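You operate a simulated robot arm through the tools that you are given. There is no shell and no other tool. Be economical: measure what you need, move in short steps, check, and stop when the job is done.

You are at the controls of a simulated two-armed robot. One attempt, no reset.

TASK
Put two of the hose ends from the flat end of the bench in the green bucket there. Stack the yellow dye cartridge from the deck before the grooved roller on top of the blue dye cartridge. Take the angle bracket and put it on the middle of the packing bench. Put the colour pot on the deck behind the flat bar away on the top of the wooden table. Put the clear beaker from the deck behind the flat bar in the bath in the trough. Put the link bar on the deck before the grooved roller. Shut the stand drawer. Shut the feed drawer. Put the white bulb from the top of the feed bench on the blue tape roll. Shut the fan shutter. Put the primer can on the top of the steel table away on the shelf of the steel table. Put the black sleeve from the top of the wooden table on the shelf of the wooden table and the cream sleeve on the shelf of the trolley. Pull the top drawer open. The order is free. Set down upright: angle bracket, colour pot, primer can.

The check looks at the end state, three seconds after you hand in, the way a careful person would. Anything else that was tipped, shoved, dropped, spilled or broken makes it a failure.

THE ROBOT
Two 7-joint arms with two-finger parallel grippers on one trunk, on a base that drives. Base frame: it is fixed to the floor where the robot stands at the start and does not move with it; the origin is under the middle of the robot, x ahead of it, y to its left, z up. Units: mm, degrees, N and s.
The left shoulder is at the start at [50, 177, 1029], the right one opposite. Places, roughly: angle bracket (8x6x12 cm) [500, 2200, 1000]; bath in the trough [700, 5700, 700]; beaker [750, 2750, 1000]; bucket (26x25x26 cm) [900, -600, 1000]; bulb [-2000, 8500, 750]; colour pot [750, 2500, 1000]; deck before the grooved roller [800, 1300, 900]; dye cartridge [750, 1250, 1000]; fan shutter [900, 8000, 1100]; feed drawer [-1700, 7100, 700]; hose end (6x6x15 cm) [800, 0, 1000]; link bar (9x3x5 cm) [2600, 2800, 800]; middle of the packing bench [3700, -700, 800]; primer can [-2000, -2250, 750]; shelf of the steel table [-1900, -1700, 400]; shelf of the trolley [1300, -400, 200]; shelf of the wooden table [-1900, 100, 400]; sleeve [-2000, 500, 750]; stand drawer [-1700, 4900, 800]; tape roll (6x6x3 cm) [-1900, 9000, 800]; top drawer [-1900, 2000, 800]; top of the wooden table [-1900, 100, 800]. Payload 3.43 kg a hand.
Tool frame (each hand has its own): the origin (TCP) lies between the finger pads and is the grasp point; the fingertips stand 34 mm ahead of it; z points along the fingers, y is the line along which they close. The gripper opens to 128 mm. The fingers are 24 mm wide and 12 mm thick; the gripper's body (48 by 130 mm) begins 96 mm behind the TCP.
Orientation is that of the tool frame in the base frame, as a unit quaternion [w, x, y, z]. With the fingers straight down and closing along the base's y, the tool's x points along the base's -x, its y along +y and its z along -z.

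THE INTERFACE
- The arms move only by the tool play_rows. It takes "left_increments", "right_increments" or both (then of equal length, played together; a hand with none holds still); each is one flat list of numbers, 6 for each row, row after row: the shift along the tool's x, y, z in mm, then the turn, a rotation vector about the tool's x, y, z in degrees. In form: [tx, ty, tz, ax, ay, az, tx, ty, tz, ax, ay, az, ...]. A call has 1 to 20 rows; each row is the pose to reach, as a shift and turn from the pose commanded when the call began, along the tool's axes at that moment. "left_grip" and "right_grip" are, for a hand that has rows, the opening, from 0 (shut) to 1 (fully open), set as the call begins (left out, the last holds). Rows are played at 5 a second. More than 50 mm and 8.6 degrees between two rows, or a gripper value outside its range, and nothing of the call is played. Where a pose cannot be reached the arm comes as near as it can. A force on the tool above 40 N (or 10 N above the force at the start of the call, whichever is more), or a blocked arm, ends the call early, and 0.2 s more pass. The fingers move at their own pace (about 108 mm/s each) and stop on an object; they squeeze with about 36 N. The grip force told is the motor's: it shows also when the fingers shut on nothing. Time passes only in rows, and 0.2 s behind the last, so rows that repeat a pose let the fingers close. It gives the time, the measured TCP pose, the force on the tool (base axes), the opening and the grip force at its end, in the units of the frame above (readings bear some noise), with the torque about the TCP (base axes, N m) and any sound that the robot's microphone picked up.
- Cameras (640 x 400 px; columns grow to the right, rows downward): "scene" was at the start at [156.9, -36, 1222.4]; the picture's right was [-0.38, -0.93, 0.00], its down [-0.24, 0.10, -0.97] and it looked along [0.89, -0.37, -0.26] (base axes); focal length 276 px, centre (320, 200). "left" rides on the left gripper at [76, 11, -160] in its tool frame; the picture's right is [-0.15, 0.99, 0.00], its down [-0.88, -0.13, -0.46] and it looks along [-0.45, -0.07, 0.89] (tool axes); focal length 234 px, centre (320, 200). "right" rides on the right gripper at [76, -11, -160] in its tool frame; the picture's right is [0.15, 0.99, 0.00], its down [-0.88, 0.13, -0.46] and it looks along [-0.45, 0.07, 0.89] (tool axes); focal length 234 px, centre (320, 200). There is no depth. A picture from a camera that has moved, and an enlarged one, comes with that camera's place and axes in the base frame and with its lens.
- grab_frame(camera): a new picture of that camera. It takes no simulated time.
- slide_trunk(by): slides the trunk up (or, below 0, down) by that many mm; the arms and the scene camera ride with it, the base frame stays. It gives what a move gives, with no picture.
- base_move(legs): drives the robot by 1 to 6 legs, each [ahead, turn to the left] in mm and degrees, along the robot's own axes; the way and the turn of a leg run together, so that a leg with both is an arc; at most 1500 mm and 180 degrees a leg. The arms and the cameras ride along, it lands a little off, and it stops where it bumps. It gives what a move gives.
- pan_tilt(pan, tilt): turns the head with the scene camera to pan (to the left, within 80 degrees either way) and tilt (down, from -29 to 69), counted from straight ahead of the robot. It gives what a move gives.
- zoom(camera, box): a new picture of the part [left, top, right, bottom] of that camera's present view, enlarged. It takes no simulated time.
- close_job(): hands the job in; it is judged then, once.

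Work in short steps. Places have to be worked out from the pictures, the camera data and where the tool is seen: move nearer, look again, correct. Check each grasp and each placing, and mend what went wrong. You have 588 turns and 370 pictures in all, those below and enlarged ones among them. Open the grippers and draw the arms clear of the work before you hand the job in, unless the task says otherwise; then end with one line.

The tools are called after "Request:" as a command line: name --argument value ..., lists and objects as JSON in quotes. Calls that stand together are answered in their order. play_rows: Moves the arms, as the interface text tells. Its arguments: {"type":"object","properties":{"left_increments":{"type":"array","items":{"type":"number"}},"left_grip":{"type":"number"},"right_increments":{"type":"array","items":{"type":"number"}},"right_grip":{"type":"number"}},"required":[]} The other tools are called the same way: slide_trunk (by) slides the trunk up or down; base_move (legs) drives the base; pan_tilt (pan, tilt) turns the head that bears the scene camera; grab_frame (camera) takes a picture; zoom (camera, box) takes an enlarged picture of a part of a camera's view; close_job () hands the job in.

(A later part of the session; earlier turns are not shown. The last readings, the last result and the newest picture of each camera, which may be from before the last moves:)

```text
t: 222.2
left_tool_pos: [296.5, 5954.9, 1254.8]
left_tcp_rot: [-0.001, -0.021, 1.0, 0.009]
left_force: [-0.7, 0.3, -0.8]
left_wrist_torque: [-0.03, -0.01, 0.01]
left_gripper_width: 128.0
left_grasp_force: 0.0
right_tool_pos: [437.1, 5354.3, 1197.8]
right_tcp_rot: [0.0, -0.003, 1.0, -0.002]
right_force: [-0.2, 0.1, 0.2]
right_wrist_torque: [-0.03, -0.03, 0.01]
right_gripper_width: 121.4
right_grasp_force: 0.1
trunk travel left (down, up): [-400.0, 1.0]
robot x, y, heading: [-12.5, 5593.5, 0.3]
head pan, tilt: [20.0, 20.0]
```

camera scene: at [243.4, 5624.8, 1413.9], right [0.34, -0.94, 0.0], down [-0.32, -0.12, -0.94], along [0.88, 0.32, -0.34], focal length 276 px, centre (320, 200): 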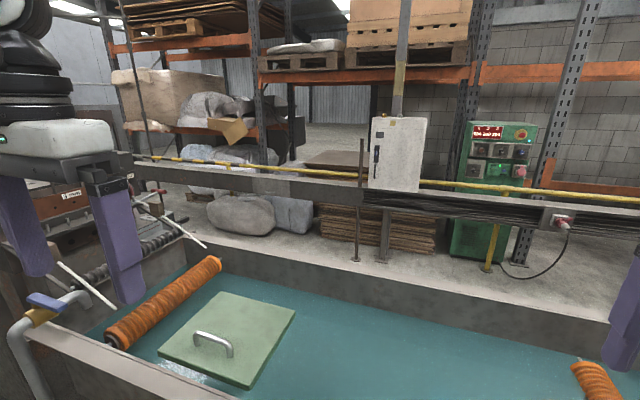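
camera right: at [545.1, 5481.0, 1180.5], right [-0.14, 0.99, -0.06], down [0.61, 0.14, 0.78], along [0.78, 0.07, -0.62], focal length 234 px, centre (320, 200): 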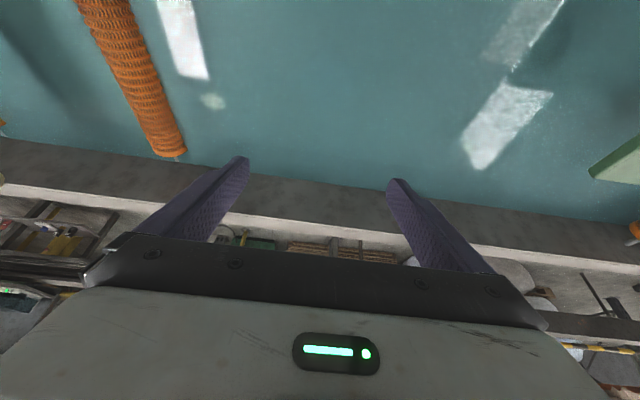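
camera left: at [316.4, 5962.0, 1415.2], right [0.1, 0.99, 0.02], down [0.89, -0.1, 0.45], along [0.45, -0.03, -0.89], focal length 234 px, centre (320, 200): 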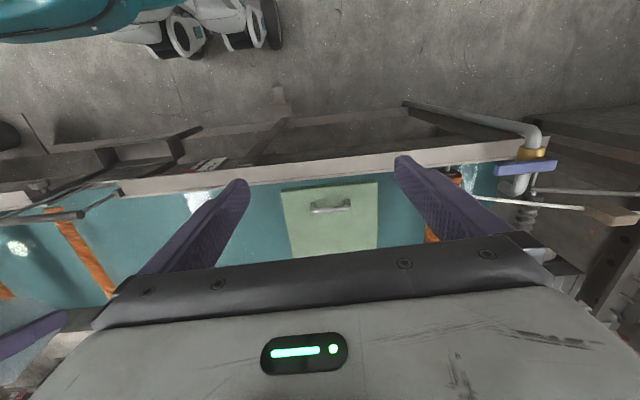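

Fine now. I continue back and turn around.

Request:
base_move --legs '[[-600, 0], [0, 120]]'

Request:
pan_tilt --pan 60 --tilt 20

Request:
grab_frame --camera "scene"

```text
t: 230.6
left_tool_pos: [-1075.2, 5692.2, 1255.6]
left_tcp_rot: [0.008, 0.871, -0.491, -0.003]
left_force: [0.6, 0.3, 0.1]
left_wrist_torque: [-0.01, 0.02, -0.02]
left_gripper_width: 127.8
left_grasp_force: 0.0
right_tool_pos: [-616.6, 6107.0, 1196.3]
right_tcp_rot: [0.0, 0.863, -0.506, 0.001]
right_force: [-0.5, 0.6, -0.5]
right_wrist_torque: [-0.03, -0.01, 0.0]
right_gripper_width: 121.4
right_grasp_force: 0.1
trunk travel left (down, up): [-400.0, 1.0]
robot x, y, heading: [-608.2, 5596.6, 118.9]
head pan, tilt: [20.0, 20.0]
```

```text
t: 231.6
left_tool_pos: [-1074.4, 5691.4, 1255.2]
left_tcp_rot: [0.008, 0.871, -0.491, -0.003]
left_force: [0.6, 0.5, -0.3]
left_wrist_torque: [0.02, 0.02, -0.04]
left_gripper_width: 128.0
left_grasp_force: 0.1
right_tool_pos: [-616.5, 6106.3, 1198.7]
right_tcp_rot: [0.001, 0.863, -0.506, 0.001]
right_force: [-0.2, 0.9, 0.9]
right_wrist_torque: [0.02, -0.03, 0.01]
right_gripper_width: 121.7
right_grasp_force: 0.1
trunk travel left (down, up): [-400.0, 1.0]
robot x, y, heading: [-609.9, 5598.1, 118.6]
head pan, tilt: [60.0, 20.0]
```

```text
289 pictures are left
camera scene: at [-737.4, 5658.4, 1414.0], right [0.02, 1.0, 0.0], down [0.34, -0.01, -0.94], along [-0.94, 0.02, -0.34], focal length 276 px, centre (320, 200)
```

scene: 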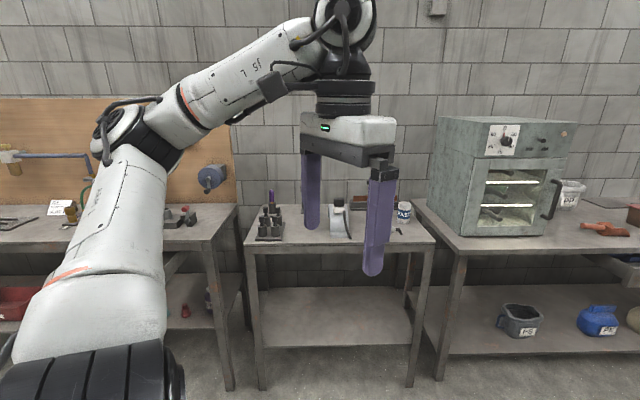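

I shift to y≈5080 and face the wall benches to see the drawer.

Request:
base_move --legs '[[0, 151], [520, 0], [0, -90]]'

Request:
pan_tilt --pan 0 --tilt 25

Request:
grab_frame --camera "scene"

```text
t: 244.5
left_tool_pos: [-949.1, 4731.4, 1255.0]
left_tcp_rot: [0.009, 1.0, 0.013, 0.002]
left_force: [0.0, 0.1, -0.8]
left_wrist_torque: [0.01, -0.02, 0.02]
left_gripper_width: 128.1
left_grasp_force: 0.0
right_tool_pos: [-1080.0, 5335.9, 1196.3]
right_tcp_rot: [0.0, 1.0, -0.005, 0.001]
right_force: [1.1, 1.2, -0.3]
right_wrist_torque: [0.05, 0.01, 0.0]
right_gripper_width: 121.7
right_grasp_force: 0.0
trunk travel left (down, up): [-400.0, 1.0]
robot x, y, heading: [-635.6, 5089.2, 178.8]
head pan, tilt: [60.0, 20.0]
```

```text
t: 245.8
left_tool_pos: [-948.7, 4730.6, 1254.7]
left_tcp_rot: [0.008, 1.0, 0.012, 0.001]
left_force: [0.2, 0.3, -0.5]
left_wrist_torque: [0.02, 0.02, 0.0]
left_gripper_width: 128.2
left_grasp_force: 0.0
right_tool_pos: [-1081.5, 5335.7, 1197.4]
right_tcp_rot: [-0.001, 1.0, -0.006, 0.0]
right_force: [-0.7, 0.3, -1.1]
right_wrist_torque: [0.01, -0.02, -0.01]
right_gripper_width: 121.5
right_grasp_force: 0.1
trunk travel left (down, up): [-400.0, 1.0]
robot x, y, heading: [-635.0, 5084.2, 178.8]
head pan, tilt: [0.0, 25.0]
```

```text
288 pictures are left
camera scene: at [-796.8, 5088.9, 1405.9], right [0.02, 1.0, 0.0], down [0.42, -0.01, -0.91], along [-0.91, 0.02, -0.42], focal length 276 px, centre (320, 200)
```

scene: 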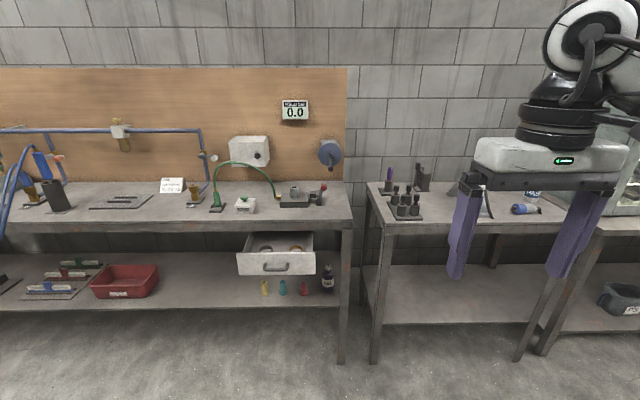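

The stand drawer is open, its front near (-1650,4940,≈740). I approach 300 mm, lower the trunk 200 mm and look with head and left wrist.

Request:
base_move --legs '[[280, 1.2]]'

Request:
slide_trunk --by -200

Request:
pan_tilt --pan 10 --tilt 30

Request:
grab_frame --camera "scene"

Request:
grab_frame --camera "left"

```text
t: 247.7
left_tool_pos: [-1215.2, 4725.4, 1255.4]
left_tcp_rot: [0.008, 1.0, 0.024, 0.002]
left_force: [0.4, 0.0, -0.1]
left_wrist_torque: [0.02, 0.0, 0.03]
left_gripper_width: 128.3
left_grasp_force: 0.0
right_tool_pos: [-1360.2, 5326.7, 1196.8]
right_tcp_rot: [-0.001, 1.0, 0.007, 0.001]
right_force: [0.2, -0.3, 0.1]
right_wrist_torque: [0.0, -0.02, 0.0]
right_gripper_width: 121.5
right_grasp_force: 0.0
trunk travel left (down, up): [-400.0, 1.0]
robot x, y, heading: [-910.1, 5087.1, -179.7]
head pan, tilt: [0.0, 25.0]
```

```text
t: 249.9
left_tool_pos: [-1212.6, 4725.7, 1054.9]
left_tcp_rot: [0.007, 1.0, 0.024, 0.002]
left_force: [0.0, -0.1, 0.5]
left_wrist_torque: [-0.04, -0.02, 0.0]
left_gripper_width: 128.0
left_grasp_force: 0.0
right_tool_pos: [-1359.8, 5325.4, 996.7]
right_tcp_rot: [-0.001, 1.0, 0.008, 0.001]
right_force: [0.1, -0.1, 1.0]
right_wrist_torque: [0.02, -0.01, 0.01]
right_gripper_width: 121.7
right_grasp_force: 0.1
trunk travel left (down, up): [-200.0, 201.0]
robot x, y, heading: [-908.0, 5087.5, -179.8]
head pan, tilt: [0.0, 25.0]
```

```text
t: 250.6
left_tool_pos: [-1214.0, 4725.4, 1054.6]
left_tcp_rot: [0.01, 1.0, 0.024, 0.002]
left_force: [0.0, 0.1, -0.2]
left_wrist_torque: [0.02, 0.0, 0.0]
left_gripper_width: 128.0
left_grasp_force: 0.1
right_tool_pos: [-1359.3, 5326.0, 997.3]
right_tcp_rot: [-0.002, 1.0, 0.007, 0.0]
right_force: [-0.3, 0.8, -0.5]
right_wrist_torque: [0.02, 0.03, 0.01]
right_gripper_width: 121.8
right_grasp_force: 0.1
trunk travel left (down, up): [-200.0, 201.0]
robot x, y, heading: [-907.5, 5089.3, -179.7]
head pan, tilt: [10.0, 30.0]
```

```text
287 pictures are left
camera scene: at [-1067.0, 5071.1, 1197.9], right [-0.18, 0.98, 0.0], down [0.49, 0.09, -0.87], along [-0.85, -0.15, -0.5], focal length 276 px, centre (320, 200)
```

scene: 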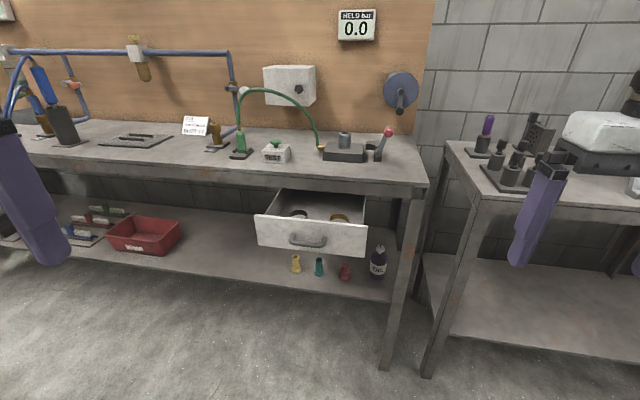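

```text
286 pictures are left
camera left: at [-1138.0, 4721.5, 1215.1], right [-0.1, -1.0, 0.02], down [-0.89, 0.09, 0.45], along [-0.45, 0.03, -0.89], focal length 234 px, centre (320, 200)
```

left: 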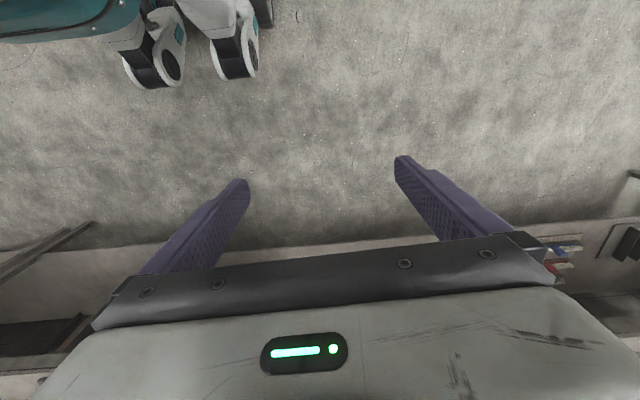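

Drawer front/handle ≈(-1655,4937,725). I drive 150 mm closer and bring the left hand, tilted 45° forward with open fingers straddling the handle, in front of it.

Request:
base_move --legs '[[150, 0]]'

Request:
play_rows --left_increments '[-22, -21, 30, 0, -4.5, 0, -44, -42, 61, 0, -9, 0, -66, -64, 91, 0, -13.5, 0, -88, -85, 122, 0, -18, 0, -110, -106, 152, 0, -22.5, 0, -132, -127, 183, 0, -27, 0, -154, -148, 213, 0, -31.5, 0, -176, -170, 244, 0, -36, 0, -198, -191, 274, 0, -40.5, 0, -220, -212, 305, 0, -45, 0]'

Request:
grab_frame --camera "left"

Request:
grab_frame --camera "scene"

```text
t: 252.0
left_tool_pos: [-1365.2, 4726.1, 1054.6]
left_tcp_rot: [0.009, 1.0, 0.025, 0.002]
left_force: [-0.5, 0.5, -0.4]
left_wrist_torque: [0.0, 0.0, 0.0]
left_gripper_width: 127.6
left_grasp_force: 0.1
right_tool_pos: [-1510.3, 5324.3, 996.6]
right_tcp_rot: [-0.001, 1.0, 0.007, 0.001]
right_force: [0.0, -0.5, 0.6]
right_wrist_torque: [-0.03, -0.02, 0.01]
right_gripper_width: 121.5
right_grasp_force: 0.0
trunk travel left (down, up): [-200.0, 201.0]
robot x, y, heading: [-1056.2, 5086.7, -180.0]
head pan, tilt: [10.0, 30.0]
```

```text
t: 253.9
left_tool_pos: [-1567.3, 4889.8, 806.7]
left_tcp_rot: [0.016, 0.938, 0.031, -0.344]
left_force: [0.1, 0.9, -0.3]
left_wrist_torque: [-0.03, -0.02, -0.02]
left_gripper_width: 128.1
left_grasp_force: 0.0
right_tool_pos: [-1511.1, 5325.4, 996.4]
right_tcp_rot: [0.0, 1.0, 0.006, 0.001]
right_force: [-0.7, 0.2, -0.6]
right_wrist_torque: [-0.01, -0.06, 0.01]
right_gripper_width: 121.9
right_grasp_force: 0.0
trunk travel left (down, up): [-200.0, 201.0]
robot x, y, heading: [-1055.7, 5086.4, -179.4]
head pan, tilt: [10.0, 30.0]
stopped in row 9 (left hand): the force on the tool passed its limit (the readings are from after the stop); the commanded pose is now the measured one
```

```text
285 pictures are left
camera left: at [-1406.0, 4890.1, 878.8], right [-0.04, -0.99, 0.1], down [-0.39, 0.11, 0.92], along [-0.92, 0.0, -0.39], focal length 234 px, centre (320, 200)
```

left: 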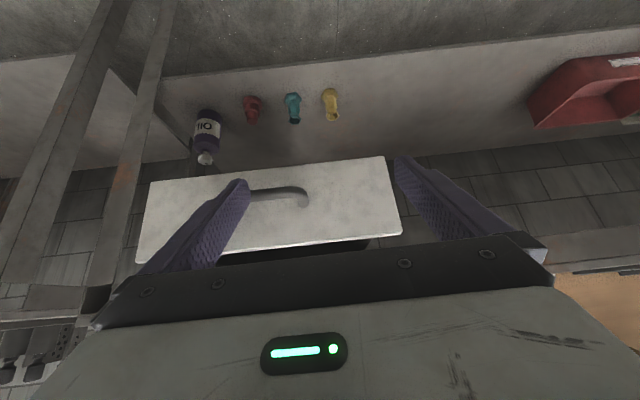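

```text
284 pictures are left
camera scene: at [-1219.1, 5070.1, 1197.3], right [-0.18, 0.98, 0.0], down [0.49, 0.09, -0.87], along [-0.85, -0.16, -0.5], focal length 276 px, centre (320, 200)
```

scene: 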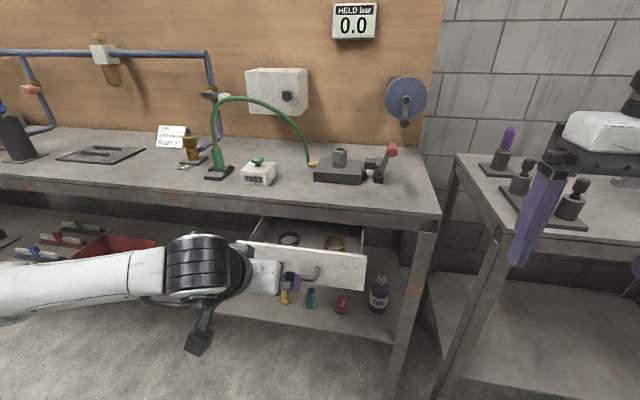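

Contact tripped momentarily, forces are zero now. The drawer centre is at y≈4945; I align laterally and lower to its mid-height.

Request:
play_rows --left_increments '[0, -27, 0, 0, 0, 0, 0, -54, 0, 0, 0, 0, 15, -54, 18, 0, 0, 0, 31, -54, 35, 0, 0, 0, 31, -54, 35, 0, 0, 0]'

Request:
grab_frame --camera "left"

```text
t: 255.1
left_tool_pos: [-1569.4, 4942.4, 758.8]
left_tcp_rot: [0.015, 0.939, 0.031, -0.343]
left_force: [-0.5, 0.5, -0.4]
left_wrist_torque: [0.03, 0.01, -0.01]
left_gripper_width: 127.9
left_grasp_force: 0.0
right_tool_pos: [-1510.7, 5323.9, 996.2]
right_tcp_rot: [-0.001, 1.0, 0.008, 0.0]
right_force: [0.5, -0.9, 0.9]
right_wrist_torque: [-0.01, 0.01, 0.0]
right_gripper_width: 121.2
right_grasp_force: 0.0
trunk travel left (down, up): [-200.0, 201.0]
robot x, y, heading: [-1058.4, 5086.2, -179.6]
head pan, tilt: [10.0, 30.0]
```

```text
283 pictures are left
camera left: at [-1408.2, 4943.5, 831.4], right [-0.04, -0.99, 0.1], down [-0.39, 0.11, 0.92], along [-0.92, 0.0, -0.39], focal length 234 px, centre (320, 200)
```

left: 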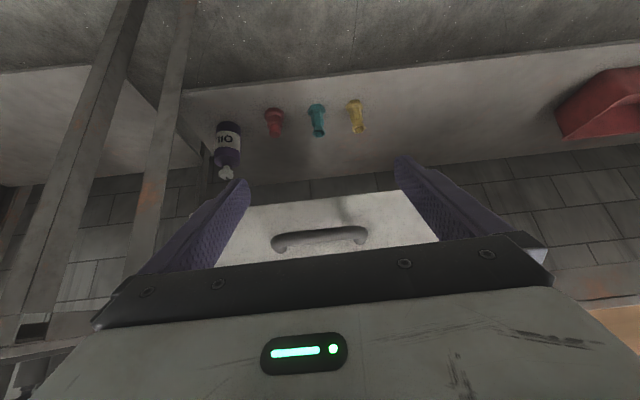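

Centred, but the handle is at z≈770; I raise 30 mm and push forward stepwise.

Request:
play_rows --left_increments '[-20, 0, -23, 0, 0, 0, -50, 0, 3, 0, 0, 0, -80, 0, 29, 0, 0, 0, -103, 0, 49, 0, 0, 0, -122, 0, 66, 0, 0, 0, -141, 0, 82, 0, 0, 0, -160, 0, 98, 0, 0, 0, -171, 0, 108, 0, 0, 0, -182, 0, 118, 0, 0, 0, -190, 0, 125, 0, 0, 0]'

Request:
grab_frame --camera "scene"

Request:
grab_frame --camera "left"

```text
t: 256.5
left_tool_pos: [-1716.7, 4935.3, 787.2]
left_tcp_rot: [0.013, 0.941, 0.025, -0.338]
left_force: [4.6, 2.1, 0.5]
left_wrist_torque: [-0.16, 0.31, 0.08]
left_gripper_width: 127.0
left_grasp_force: 0.1
right_tool_pos: [-1510.7, 5324.4, 996.0]
right_tcp_rot: [-0.003, 1.0, 0.008, 0.0]
right_force: [0.0, 0.1, 0.7]
right_wrist_torque: [0.02, 0.0, -0.02]
right_gripper_width: 121.8
right_grasp_force: 0.0
trunk travel left (down, up): [-200.0, 201.0]
robot x, y, heading: [-1058.6, 5087.0, -179.5]
head pan, tilt: [10.0, 30.0]
stopped in row 6 (left hand): the force on the tool passed its limit (the readings are from after the stop); the commanded pose is now the measured one
```

```text
282 pictures are left
camera scene: at [-1216.9, 5069.6, 1198.1], right [-0.18, 0.98, 0.0], down [0.49, 0.09, -0.87], along [-0.85, -0.16, -0.5], focal length 276 px, centre (320, 200)
```

scene: 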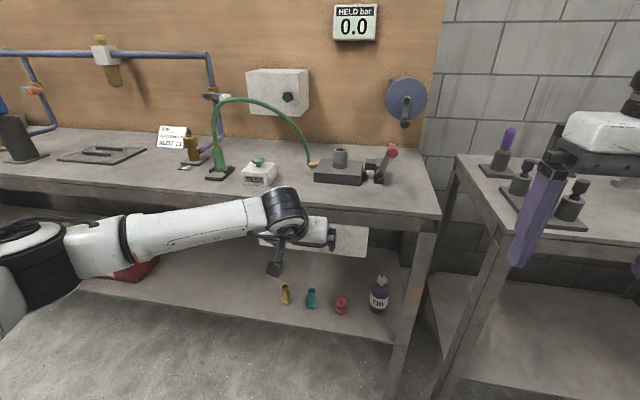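

```text
281 pictures are left
camera left: at [-1556.5, 4934.3, 862.2], right [-0.06, -0.99, 0.1], down [-0.4, 0.12, 0.91], along [-0.92, 0.01, -0.4], focal length 234 px, centre (320, 200)
```

left: 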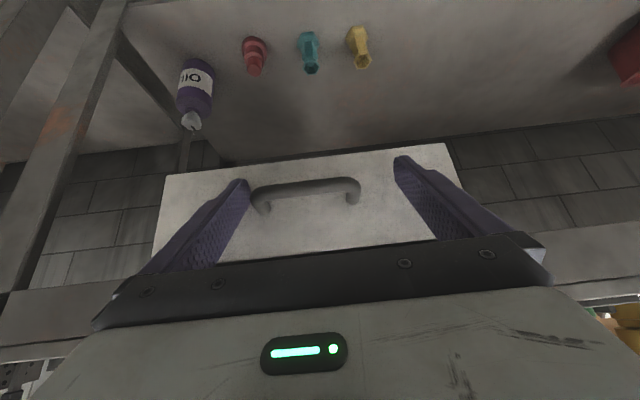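

The drawer moved in; I push further in small steps to make sure it's fully shut.

Request:
play_rows --left_increments '[-4, 0, 3, 0, 0, 0, -8, 0, 7, 0, 0, 0, -15, 0, 13, 0, 0, 0, -23, 0, 20, 0, 0, 0, -30, 0, 26, 0, 0, 0, -38, 0, 33, 0, 0, 0, -45, 0, 39, 0, 0, 0]'

Request:
grab_frame --camera "scene"

```text
t: 257.1
left_tool_pos: [-1717.7, 4938.4, 785.9]
left_tcp_rot: [0.012, 0.943, 0.021, -0.333]
left_force: [13.9, -1.8, 4.7]
left_wrist_torque: [0.33, -0.08, -0.84]
left_gripper_width: 126.5
left_grasp_force: 0.1
right_tool_pos: [-1508.6, 5324.0, 997.9]
right_tcp_rot: [-0.002, 1.0, 0.008, 0.0]
right_force: [0.0, -0.8, 0.3]
right_wrist_torque: [0.03, 0.0, 0.0]
right_gripper_width: 121.4
right_grasp_force: 0.0
trunk travel left (down, up): [-200.0, 201.0]
robot x, y, heading: [-1060.6, 5085.0, -179.6]
head pan, tilt: [10.0, 30.0]
stopped in row 2 (left hand): the force on the tool passed its limit (the readings are from after the stop); the commanded pose is now the measured one
```

```text
280 pictures are left
camera scene: at [-1215.5, 5069.3, 1198.1], right [-0.18, 0.98, 0.0], down [0.49, 0.09, -0.87], along [-0.85, -0.16, -0.5], focal length 276 px, centre (320, 200)
```

scene: 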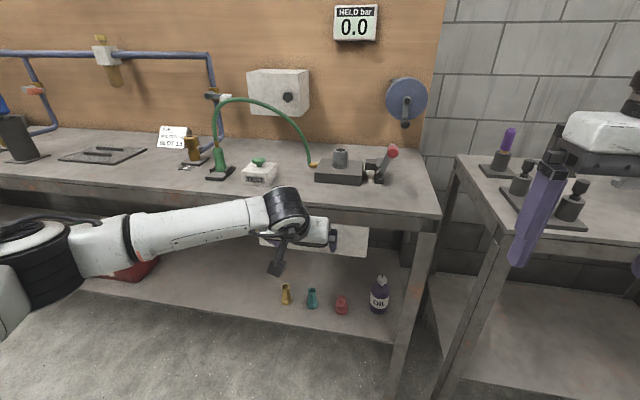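

It resists firmly now. I withdraw the hand and check the drawer.

Request:
play_rows --left_increments '[35, 0, -30, 0, 0, 0, 70, 0, -61, 0, 0, 0, 105, 0, -92, 0, 0, 0, 135, 40, -110, 0, 0, 0, 135, 85, -110, 0, 0, 0, 135, 130, -110, 0, 0, 0]'

Request:
zoom --camera "scene" --box '[160, 140, 460, 330]'

```text
refused: row 4 steps farther than a row can; nothing moved
```

```text
2.11 times, centred on (310, 235) of scene
camera zoom: at [-1215.5, 5069.3, 1198.1], right [-0.18, 0.98, 0.0], down [0.49, 0.09, -0.87], along [-0.85, -0.16, -0.5], focal length 582 px, centre (341, 126)
```

zoom: 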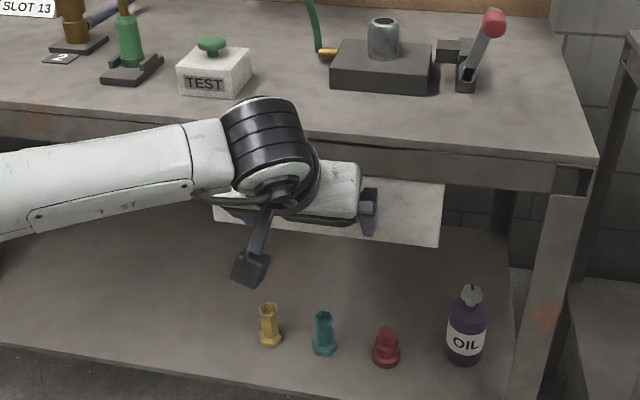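

Looks flush with the apron. Withdraw with smaller rows and look again.

Request:
play_rows --left_increments '[32, 0, -28, 0, 0, 0, 64, 0, -56, 0, 0, 0, 96, 0, -84, 0, 0, 0, 128, 0, -112, 0, 0, 0, 128, 45, -112, 0, 0, 0, 128, 90, -112, 0, 0, 0, 128, 135, -112, 0, 0, 0]'

Request:
zoom --camera "scene" --box '[160, 140, 460, 330]'

```text
t: 258.6
left_tool_pos: [-1541.3, 4809.6, 794.6]
left_tcp_rot: [0.013, 0.942, 0.022, -0.334]
left_force: [0.5, 0.2, -0.2]
left_wrist_torque: [0.0, -0.03, -0.01]
left_gripper_width: 127.8
left_grasp_force: 0.0
right_tool_pos: [-1510.4, 5323.4, 998.3]
right_tcp_rot: [-0.002, 1.0, 0.008, 0.001]
right_force: [0.7, -0.9, 0.3]
right_wrist_torque: [0.02, 0.01, 0.03]
right_gripper_width: 121.8
right_grasp_force: 0.1
trunk travel left (down, up): [-200.0, 201.0]
robot x, y, heading: [-1054.0, 5088.1, -179.6]
head pan, tilt: [10.0, 30.0]
```

```text
2.11 times, centred on (310, 235) of scene
camera zoom: at [-1216.9, 5069.4, 1198.0], right [-0.18, 0.98, 0.0], down [0.49, 0.09, -0.87], along [-0.85, -0.16, -0.5], focal length 582 px, centre (341, 126)
```

zoom: 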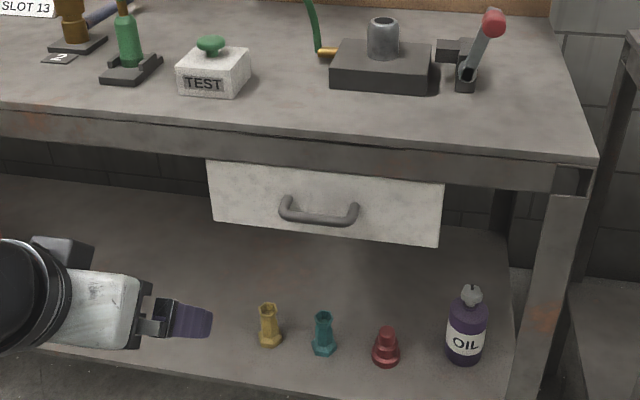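

Stand drawer is shut. Next the feed drawer at y≈7100: raise the trunk and drive along x≈-1130, passing left of the yellow floor bucket.

Request:
slide_trunk --by 200

Request:
base_move --legs '[[0, -84], [720, 0], [0, -6], [900, 0]]'

Request:
pan_tilt --pan 45 --tilt 20

Request:
grab_frame --camera "scene"

```text
t: 260.8
left_tool_pos: [-1541.7, 4809.9, 995.3]
left_tcp_rot: [0.013, 0.942, 0.022, -0.334]
left_force: [0.3, 0.2, 0.6]
left_wrist_torque: [0.02, 0.01, 0.01]
left_gripper_width: 128.1
left_grasp_force: 0.1
right_tool_pos: [-1510.2, 5323.0, 1196.4]
right_tcp_rot: [-0.001, 1.0, 0.008, 0.0]
right_force: [-0.6, 1.2, 0.0]
right_wrist_torque: [0.0, -0.01, 0.0]
right_gripper_width: 121.7
right_grasp_force: 0.1
trunk travel left (down, up): [-400.0, 1.0]
robot x, y, heading: [-1058.8, 5088.3, -179.4]
head pan, tilt: [10.0, 30.0]
```

```text
t: 273.1
left_tool_pos: [-1474.2, 7174.2, 994.5]
left_tcp_rot: [-0.225, 0.687, -0.646, -0.246]
left_force: [-0.1, -0.7, 0.2]
left_wrist_torque: [-0.02, 0.02, 0.0]
left_gripper_width: 127.9
left_grasp_force: 0.1
right_tool_pos: [-958.5, 7149.0, 1197.3]
right_tcp_rot: [0.0, 0.717, -0.697, 0.001]
right_force: [0.1, 0.0, -0.4]
right_wrist_torque: [0.0, -0.04, 0.01]
right_gripper_width: 121.6
right_grasp_force: 0.1
trunk travel left (down, up): [-400.0, 1.0]
robot x, y, heading: [-1192.0, 6696.9, 91.2]
head pan, tilt: [10.0, 30.0]
```

```text
t: 274.1
left_tool_pos: [-1472.7, 7174.4, 995.6]
left_tcp_rot: [-0.225, 0.686, -0.646, -0.246]
left_force: [0.5, -0.4, -0.6]
left_wrist_torque: [0.0, 0.02, 0.02]
left_gripper_width: 127.9
left_grasp_force: 0.1
right_tool_pos: [-958.8, 7150.7, 1196.7]
right_tcp_rot: [-0.001, 0.717, -0.697, 0.002]
right_force: [-0.1, -0.2, -0.5]
right_wrist_torque: [-0.01, -0.03, 0.01]
right_gripper_width: 121.3
right_grasp_force: 0.1
trunk travel left (down, up): [-400.0, 1.0]
robot x, y, heading: [-1190.6, 6695.3, 91.4]
head pan, tilt: [45.0, 20.0]
```

```text
277 pictures are left
camera scene: at [-1257.7, 6828.6, 1413.9], right [0.69, 0.72, 0.0], down [0.25, -0.24, -0.94], along [-0.68, 0.65, -0.34], focal length 276 px, centre (320, 200)
```

scene: 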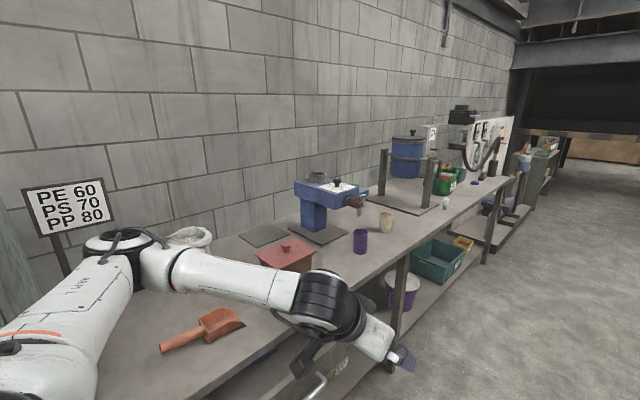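

The feed drawer handle is at ≈(-1632,7169), open. I drive away from the bench a little and turn to face it from (-975,7320).

Request:
base_move --legs '[[0, -20], [660, 0], [0, 109]]'

Request:
slide_trunk --by -200

Request:
pan_tilt --pan 10 --tilt 30

Request:
grab_frame --camera "scene"

Request:
grab_frame --camera "left"

```text
t: 283.4
left_tool_pos: [-1462.8, 7033.9, 994.5]
left_tcp_rot: [0.017, 0.942, 0.032, -0.334]
left_force: [-0.4, -0.1, -0.1]
left_wrist_torque: [0.01, 0.0, 0.0]
left_gripper_width: 128.2
left_grasp_force: 0.1
right_tool_pos: [-1442.0, 7549.5, 1196.5]
right_tcp_rot: [-0.001, 1.0, 0.018, 0.001]
right_force: [-0.4, -1.3, -1.0]
right_wrist_torque: [-0.05, 0.02, -0.01]
right_gripper_width: 121.4
right_grasp_force: 0.0
trunk travel left (down, up): [-400.0, 1.0]
robot x, y, heading: [-985.2, 7318.6, -178.4]
head pan, tilt: [45.0, 20.0]
```

```text
t: 285.6
left_tool_pos: [-1462.7, 7033.4, 794.3]
left_tcp_rot: [0.016, 0.942, 0.032, -0.333]
left_force: [0.2, 0.3, 0.6]
left_wrist_torque: [-0.01, -0.01, 0.01]
left_gripper_width: 127.8
left_grasp_force: 0.1
right_tool_pos: [-1441.6, 7549.5, 996.2]
right_tcp_rot: [-0.001, 1.0, 0.018, 0.0]
right_force: [0.1, 1.5, 1.2]
right_wrist_torque: [0.0, 0.0, -0.01]
right_gripper_width: 121.7
right_grasp_force: 0.0
trunk travel left (down, up): [-200.0, 201.0]
robot x, y, heading: [-984.8, 7320.2, -178.5]
head pan, tilt: [45.0, 20.0]
```

```text
t: 286.6
left_tool_pos: [-1462.7, 7034.7, 794.5]
left_tcp_rot: [0.016, 0.942, 0.032, -0.333]
left_force: [-0.7, -0.9, 0.6]
left_wrist_torque: [0.0, 0.04, -0.01]
left_gripper_width: 128.0
left_grasp_force: 0.0
right_tool_pos: [-1442.1, 7550.5, 998.4]
right_tcp_rot: [-0.001, 1.0, 0.016, 0.001]
right_force: [0.4, 0.3, 0.0]
right_wrist_torque: [0.0, -0.02, 0.01]
right_gripper_width: 121.5
right_grasp_force: 0.1
trunk travel left (down, up): [-200.0, 201.0]
robot x, y, heading: [-985.8, 7321.4, -178.6]
head pan, tilt: [10.0, 30.0]
```

```text
276 pictures are left
camera scene: at [-1143.1, 7301.1, 1197.9], right [-0.2, 0.98, 0.0], down [0.49, 0.1, -0.87], along [-0.85, -0.18, -0.5], focal length 276 px, centre (320, 200)
```

scene: 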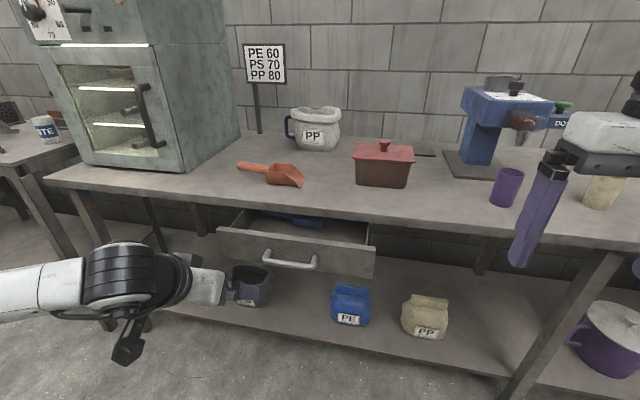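

```text
275 pictures are left
camera left: at [-1302.7, 7035.7, 870.7], right [-0.04, -0.99, 0.1], down [-0.41, 0.11, 0.91], along [-0.91, 0.0, -0.41], focal length 234 px, centre (320, 200)
```

left: 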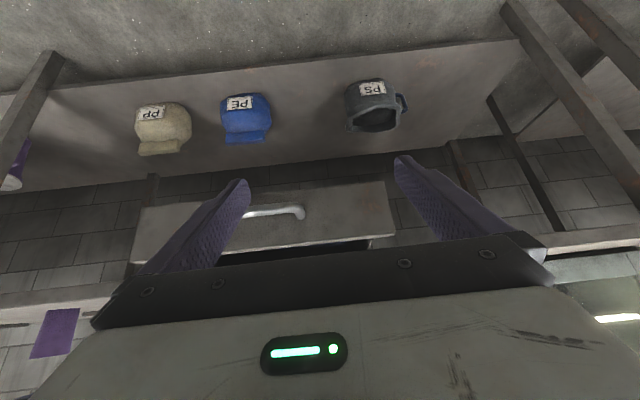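

Handle ≈(-1657,7111,712). I align the left hand and then push.

Request:
play_rows --left_increments '[0, -40, 0, 0, 0, 0, 0, -78, 0, 0, 0, 0, 31, -78, 38, 0, 0, 0, -7, -80, 69, 0, 0, 0, -45, -82, 100, 0, 0, 0, -84, -84, 131, 0, 0, 0, -84, -84, 131, 0, 0, 0]'

Request:
grab_frame --camera "left"

```text
t: 288.2
left_tool_pos: [-1615.9, 7107.7, 743.3]
left_tcp_rot: [0.015, 0.942, 0.031, -0.334]
left_force: [-0.4, 0.1, -0.7]
left_wrist_torque: [0.03, 0.02, -0.02]
left_gripper_width: 127.8
left_grasp_force: 0.0
right_tool_pos: [-1441.5, 7549.3, 997.2]
right_tcp_rot: [0.0, 1.0, 0.017, 0.001]
right_force: [0.6, -1.1, -1.3]
right_wrist_torque: [-0.02, -0.02, 0.0]
right_gripper_width: 121.5
right_grasp_force: 0.0
trunk travel left (down, up): [-200.0, 201.0]
robot x, y, heading: [-987.4, 7320.5, -178.2]
head pan, tilt: [10.0, 30.0]
```

```text
274 pictures are left
camera left: at [-1456.2, 7108.1, 820.4], right [-0.04, -0.99, 0.1], down [-0.41, 0.11, 0.91], along [-0.91, 0.0, -0.41], focal length 234 px, centre (320, 200)
```

left: 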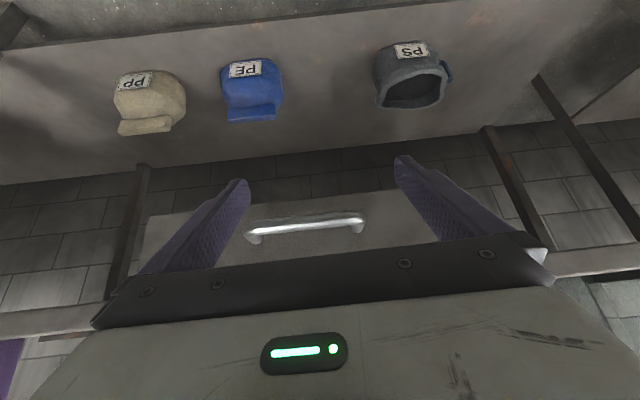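

The face spans z≈713-790, so I raise 35 mm and push.

Request:
play_rows --left_increments '[-22, 0, -27, 0, 0, 0, -45, 0, -8, 0, 0, 0, -68, 0, 11, 0, 0, 0, -84, 0, 23, 0, 0, 0, -99, 0, 36, 0, 0, 0, -115, 0, 48, 0, 0, 0, -130, 0, 61, 0, 0, 0, -138, 0, 67, 0, 0, 0, -146, 0, 73, 0, 0, 0, -154, 0, 80, 0, 0, 0]'

Request:
zoom --camera "scene" --box '[160, 140, 460, 330]'

```text
t: 289.2
left_tool_pos: [-1688.4, 7108.3, 778.7]
left_tcp_rot: [0.015, 0.945, 0.027, -0.327]
left_force: [14.8, -2.0, 10.5]
left_wrist_torque: [0.67, -0.33, -1.08]
left_gripper_width: 126.3
left_grasp_force: 0.1
right_tool_pos: [-1440.0, 7549.7, 999.2]
right_tcp_rot: [-0.002, 1.0, 0.019, 0.001]
right_force: [-0.3, -0.1, 0.7]
right_wrist_torque: [0.0, -0.01, -0.02]
right_gripper_width: 121.4
right_grasp_force: 0.2
trunk travel left (down, up): [-200.0, 201.0]
robot x, y, heading: [-983.3, 7325.6, -178.7]
head pan, tilt: [10.0, 30.0]
stopped in row 5 (left hand): the force on the tool passed its limit (the readings are from after the stop); the commanded pose is now the measured one
```

```text
2.11 times, centred on (310, 235) of scene
camera zoom: at [-1141.0, 7301.0, 1198.4], right [-0.2, 0.98, 0.0], down [0.49, 0.1, -0.87], along [-0.85, -0.18, -0.5], focal length 582 px, centre (341, 126)
```

zoom: 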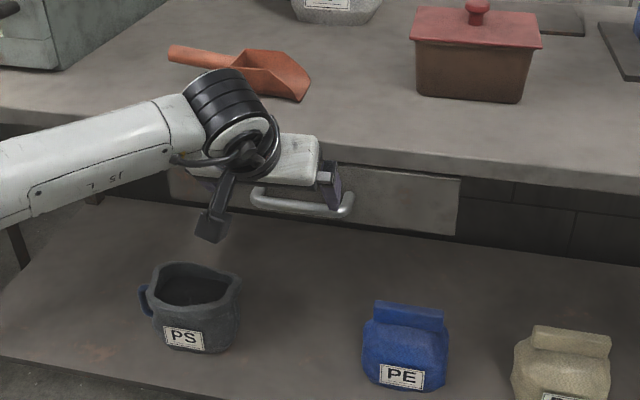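

It stopped hard; I withdraw and check.

Request:
play_rows --left_increments '[32, 0, -28, 0, 0, 0, 64, 0, -56, 0, 0, 0, 96, 0, -84, 0, 0, 0, 128, 0, -112, 0, 0, 0, 128, 45, -112, 0, 0, 0, 128, 90, -112, 0, 0, 0, 128, 135, -112, 0, 0, 0]'

Request:
zoom --camera "scene" --box '[160, 140, 460, 330]'

```text
t: 290.9
left_tool_pos: [-1511.2, 6984.6, 786.6]
left_tcp_rot: [0.015, 0.945, 0.027, -0.327]
left_force: [-0.6, 0.0, 1.1]
left_wrist_torque: [-0.03, 0.03, -0.02]
left_gripper_width: 128.2
left_grasp_force: 0.1
right_tool_pos: [-1441.0, 7549.1, 997.1]
right_tcp_rot: [-0.002, 1.0, 0.018, 0.001]
right_force: [-0.2, -0.6, -0.5]
right_wrist_torque: [-0.01, 0.0, 0.01]
right_gripper_width: 121.5
right_grasp_force: 0.1
trunk travel left (down, up): [-200.0, 201.0]
robot x, y, heading: [-985.4, 7320.7, -178.1]
head pan, tilt: [10.0, 30.0]
```

```text
2.11 times, centred on (310, 235) of scene
camera zoom: at [-1142.8, 7300.8, 1197.9], right [-0.2, 0.98, 0.0], down [0.49, 0.1, -0.87], along [-0.85, -0.18, -0.5], focal length 582 px, centre (341, 126)
```

zoom: 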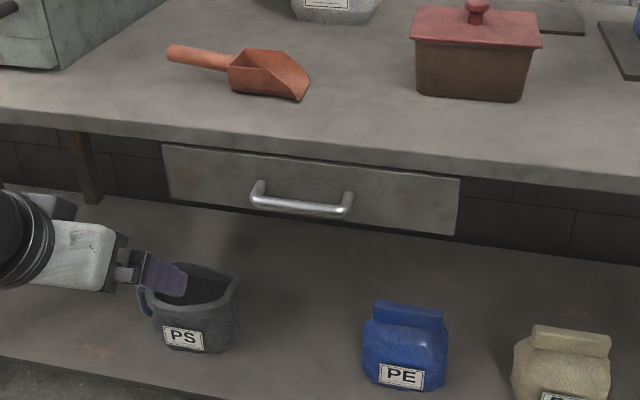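

Feed drawer shut. Next, the bulb: trunk up and drive to y≈8500.

Request:
slide_trunk --by 200

Request:
base_move --legs '[[0, -91.7], [1200, 0], [0, 45]]'

Request:
pan_tilt --pan 45 --tilt 20

Request:
grab_frame --camera "scene"

Request:
pan_tilt --pan 0 --tilt 20

Request:
grab_frame --camera "scene"

```text
t: 293.0
left_tool_pos: [-1510.7, 6984.8, 986.4]
left_tcp_rot: [0.016, 0.945, 0.028, -0.326]
left_force: [-0.2, -0.1, 0.0]
left_wrist_torque: [0.0, 0.0, 0.0]
left_gripper_width: 128.0
left_grasp_force: 0.0
right_tool_pos: [-1440.7, 7549.2, 1196.7]
right_tcp_rot: [-0.002, 1.0, 0.018, 0.001]
right_force: [-0.3, 0.8, 0.2]
right_wrist_torque: [0.02, -0.01, 0.03]
right_gripper_width: 121.5
right_grasp_force: 0.1
trunk travel left (down, up): [-400.0, 1.0]
robot x, y, heading: [-985.9, 7322.8, -178.1]
head pan, tilt: [10.0, 30.0]
```

```text
t: 304.9
left_tool_pos: [-1573.6, 8660.7, 986.7]
left_tcp_rot: [-0.118, 0.875, -0.358, -0.304]
left_force: [-0.1, 0.6, 0.3]
left_wrist_torque: [0.0, -0.02, -0.02]
left_gripper_width: 128.0
left_grasp_force: 0.1
right_tool_pos: [-1107.4, 8986.3, 1196.5]
right_tcp_rot: [-0.002, 0.921, -0.389, 0.002]
right_force: [0.2, 1.2, -0.4]
right_wrist_torque: [-0.01, 0.01, 0.01]
right_gripper_width: 121.6
right_grasp_force: 0.1
trunk travel left (down, up): [-400.0, 1.0]
robot x, y, heading: [-969.0, 8495.8, 133.8]
head pan, tilt: [10.0, 30.0]
```

```text
t: 306.0
left_tool_pos: [-1571.9, 8660.0, 986.4]
left_tcp_rot: [-0.119, 0.875, -0.359, -0.304]
left_force: [-1.2, -0.5, 0.3]
left_wrist_torque: [0.0, 0.0, 0.01]
left_gripper_width: 127.9
left_grasp_force: 0.0
right_tool_pos: [-1108.6, 8987.9, 1197.4]
right_tcp_rot: [-0.001, 0.921, -0.389, 0.001]
right_force: [0.0, 0.0, -0.4]
right_wrist_torque: [-0.01, -0.02, -0.02]
right_gripper_width: 121.7
right_grasp_force: 0.1
trunk travel left (down, up): [-400.0, 1.0]
robot x, y, heading: [-970.8, 8496.8, 133.8]
head pan, tilt: [45.0, 20.0]
```

```text
271 pictures are left
camera scene: at [-1111.8, 8547.8, 1413.9], right [0.02, 1.0, 0.0], down [0.34, -0.01, -0.94], along [-0.94, 0.02, -0.34], focal length 276 px, centre (320, 200)
```

scene: 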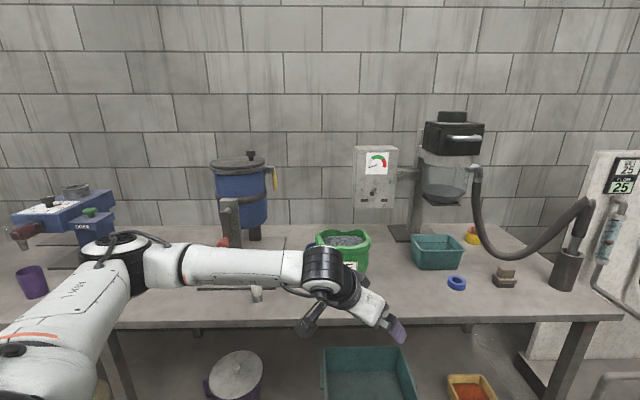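

```text
t: 307.1
left_tool_pos: [-1573.9, 8660.6, 987.4]
left_tcp_rot: [-0.119, 0.875, -0.359, -0.304]
left_force: [0.9, -0.5, -0.5]
left_wrist_torque: [0.02, 0.0, 0.01]
left_gripper_width: 127.9
left_grasp_force: 0.1
right_tool_pos: [-1109.2, 8986.5, 1197.7]
right_tcp_rot: [-0.001, 0.921, -0.389, 0.002]
right_force: [-0.7, -0.6, 0.2]
right_wrist_torque: [0.01, -0.04, 0.01]
right_gripper_width: 121.6
right_grasp_force: 0.0
trunk travel left (down, up): [-400.0, 1.0]
robot x, y, heading: [-974.8, 8497.4, 133.7]
head pan, tilt: [0.0, 20.0]
```

```text
270 pictures are left
camera scene: at [-1083.3, 8612.9, 1414.0], right [0.72, 0.69, 0.0], down [0.24, -0.25, -0.94], along [-0.65, 0.68, -0.34], focal length 276 px, centre (320, 200)
```

scene: 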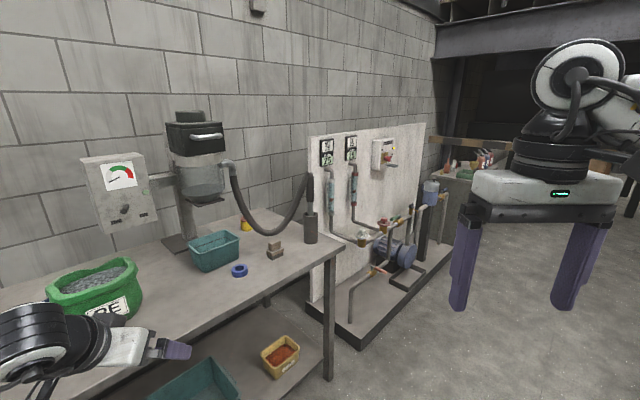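

Bulb ≈(-1824,8363), blue tape roll ≈(-1844,9002). I bring the left hand up to a neutral pose, then face the bench at (-1230,8520).

Request:
play_rows --left_increments '[-4, -12, -40, 0, 6.3, 0, -9, -25, -80, 0, 12.7, 0, -13, -37, -118, 0, 19, 0, -17, -50, -157, 0, 25.4, 0, -22, -62, -196, 0, 31.8, 0, -26, -75, -234, 0, 38, 0]'

Request:
base_move --legs '[[0, 46], [250, 0]]'

Request:
pan_tilt --pan 10 --tilt 30

Request:
grab_frame --camera "scene"

Request:
grab_frame --camera "left"

```text
t: 308.5
left_tool_pos: [-1430.1, 8629.6, 1185.1]
left_tcp_rot: [0.006, 0.926, -0.377, -0.003]
left_force: [-0.1, -0.3, 0.3]
left_wrist_torque: [-0.02, 0.02, -0.04]
left_gripper_width: 128.0
left_grasp_force: 0.1
right_tool_pos: [-1107.6, 8987.1, 1197.2]
right_tcp_rot: [0.0, 0.921, -0.389, 0.001]
right_force: [0.2, -0.3, 0.3]
right_wrist_torque: [-0.03, 0.05, 0.0]
right_gripper_width: 121.8
right_grasp_force: 0.2
trunk travel left (down, up): [-400.0, 1.0]
robot x, y, heading: [-972.2, 8493.0, 133.8]
head pan, tilt: [0.0, 20.0]
```

```text
t: 312.4
left_tool_pos: [-1627.2, 8247.3, 1183.3]
left_tcp_rot: [0.005, 1.0, 0.024, -0.002]
left_force: [-0.4, -0.2, 0.0]
left_wrist_torque: [0.01, -0.04, 0.01]
left_gripper_width: 127.6
left_grasp_force: 0.1
right_tool_pos: [-1670.6, 8726.0, 1197.3]
right_tcp_rot: [-0.001, 1.0, 0.011, 0.001]
right_force: [-0.9, -0.8, 0.1]
right_wrist_torque: [-0.01, 0.0, 0.0]
right_gripper_width: 121.6
right_grasp_force: 0.0
trunk travel left (down, up): [-400.0, 1.0]
robot x, y, heading: [-1214.9, 8495.0, -178.8]
head pan, tilt: [0.0, 20.0]
```

```text
t: 313.1
left_tool_pos: [-1627.6, 8247.4, 1182.7]
left_tcp_rot: [0.006, 1.0, 0.024, -0.001]
left_force: [0.7, -0.5, 0.1]
left_wrist_torque: [0.03, 0.01, 0.0]
left_gripper_width: 128.3
left_grasp_force: 0.0
right_tool_pos: [-1670.4, 8726.4, 1196.3]
right_tcp_rot: [-0.002, 1.0, 0.011, 0.0]
right_force: [1.2, 0.0, -0.4]
right_wrist_torque: [-0.02, -0.01, 0.0]
right_gripper_width: 121.6
right_grasp_force: 0.0
trunk travel left (down, up): [-400.0, 1.0]
robot x, y, heading: [-1212.8, 8492.5, -179.1]
head pan, tilt: [10.0, 30.0]
```

```text
269 pictures are left
camera scene: at [-1374.3, 8473.8, 1398.0], right [-0.19, 0.98, 0.0], down [0.49, 0.09, -0.87], along [-0.85, -0.16, -0.5], focal length 276 px, centre (320, 200)
```

scene: 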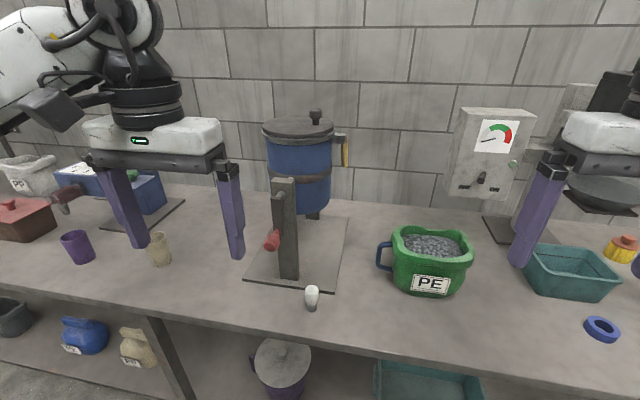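

```text
268 pictures are left
camera left: at [-1550.5, 8241.0, 1343.4], right [-0.1, -1.0, 0.01], down [-0.88, 0.09, 0.46], along [-0.46, 0.04, -0.89], focal length 234 px, centre (320, 200)
```

left: 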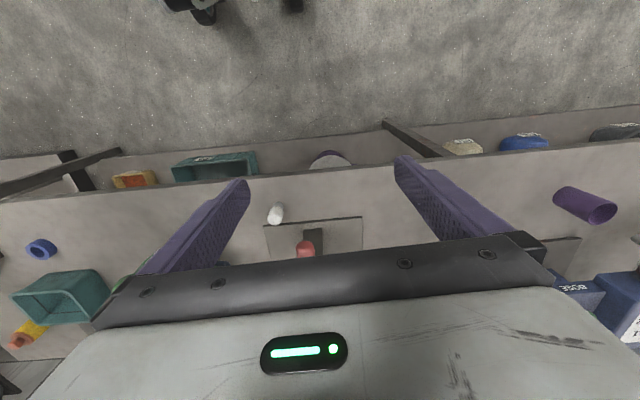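

Bulb ≈(-1818,8371), tape roll ≈(-1872,9013), bench top ≈820. I bring the left hand above the bulb to look.

Request:
play_rows --left_increments '[-27, -18, 26, 0, 0, 0, -55, -35, 52, 0, 0, 0, -82, -53, 78, 0, 0, 0, -109, -71, 105, 0, 0, 0, -136, -89, 131, 0, 0, 0, -164, -106, 157, 0, 0, 0, -191, -124, 183, 0, 0, 0, -191, -124, 183, 0, 0, 0]' --left_grip 0.6

Request:
grab_frame --camera "left"

Request:
zoom --camera "scene" --box '[220, 200, 420, 330]'

```text
t: 314.6
left_tool_pos: [-1785.6, 8338.7, 1032.9]
left_tcp_rot: [0.007, 1.0, 0.026, 0.01]
left_force: [11.3, 2.6, 8.4]
left_wrist_torque: [-0.43, -0.02, 0.53]
left_gripper_width: 75.7
left_grasp_force: 0.1
right_tool_pos: [-1669.3, 8726.7, 1196.3]
right_tcp_rot: [-0.001, 1.0, 0.011, 0.001]
right_force: [-1.4, -0.5, 0.4]
right_wrist_torque: [0.03, -0.06, 0.01]
right_gripper_width: 121.6
right_grasp_force: 0.1
trunk travel left (down, up): [-400.0, 1.0]
robot x, y, heading: [-1218.6, 8491.7, -179.3]
head pan, tilt: [10.0, 30.0]
stopped in row 7 (left hand): the force on the tool passed its limit (the readings are from after the stop); the commanded pose is now the measured one
```

```text
267 pictures are left
camera left: at [-1711.9, 8334.2, 1194.5], right [-0.09, -1.0, 0.01], down [-0.9, 0.09, 0.44], along [-0.44, 0.03, -0.9], focal length 234 px, centre (320, 200)
```

left: 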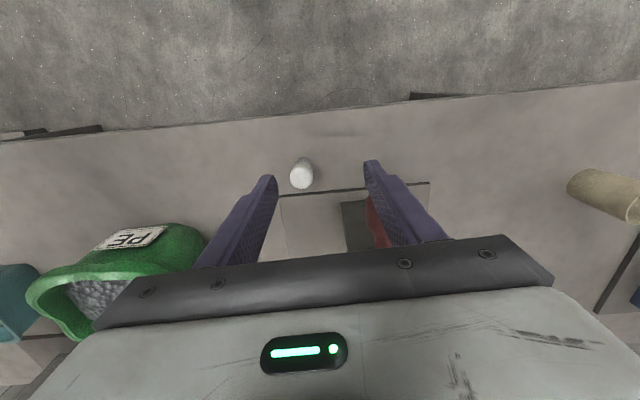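

```text
3.08 times, centred on (320, 265) of scene
camera zoom: at [-1374.4, 8473.8, 1397.9], right [-0.19, 0.98, 0.0], down [0.49, 0.09, -0.87], along [-0.85, -0.16, -0.5], focal length 850 px, centre (320, 0)
```

zoom: 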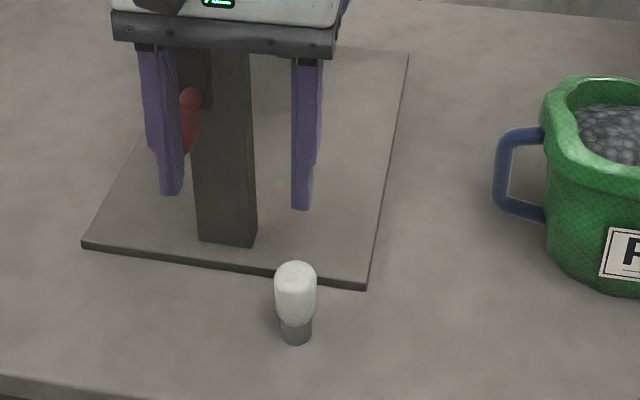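

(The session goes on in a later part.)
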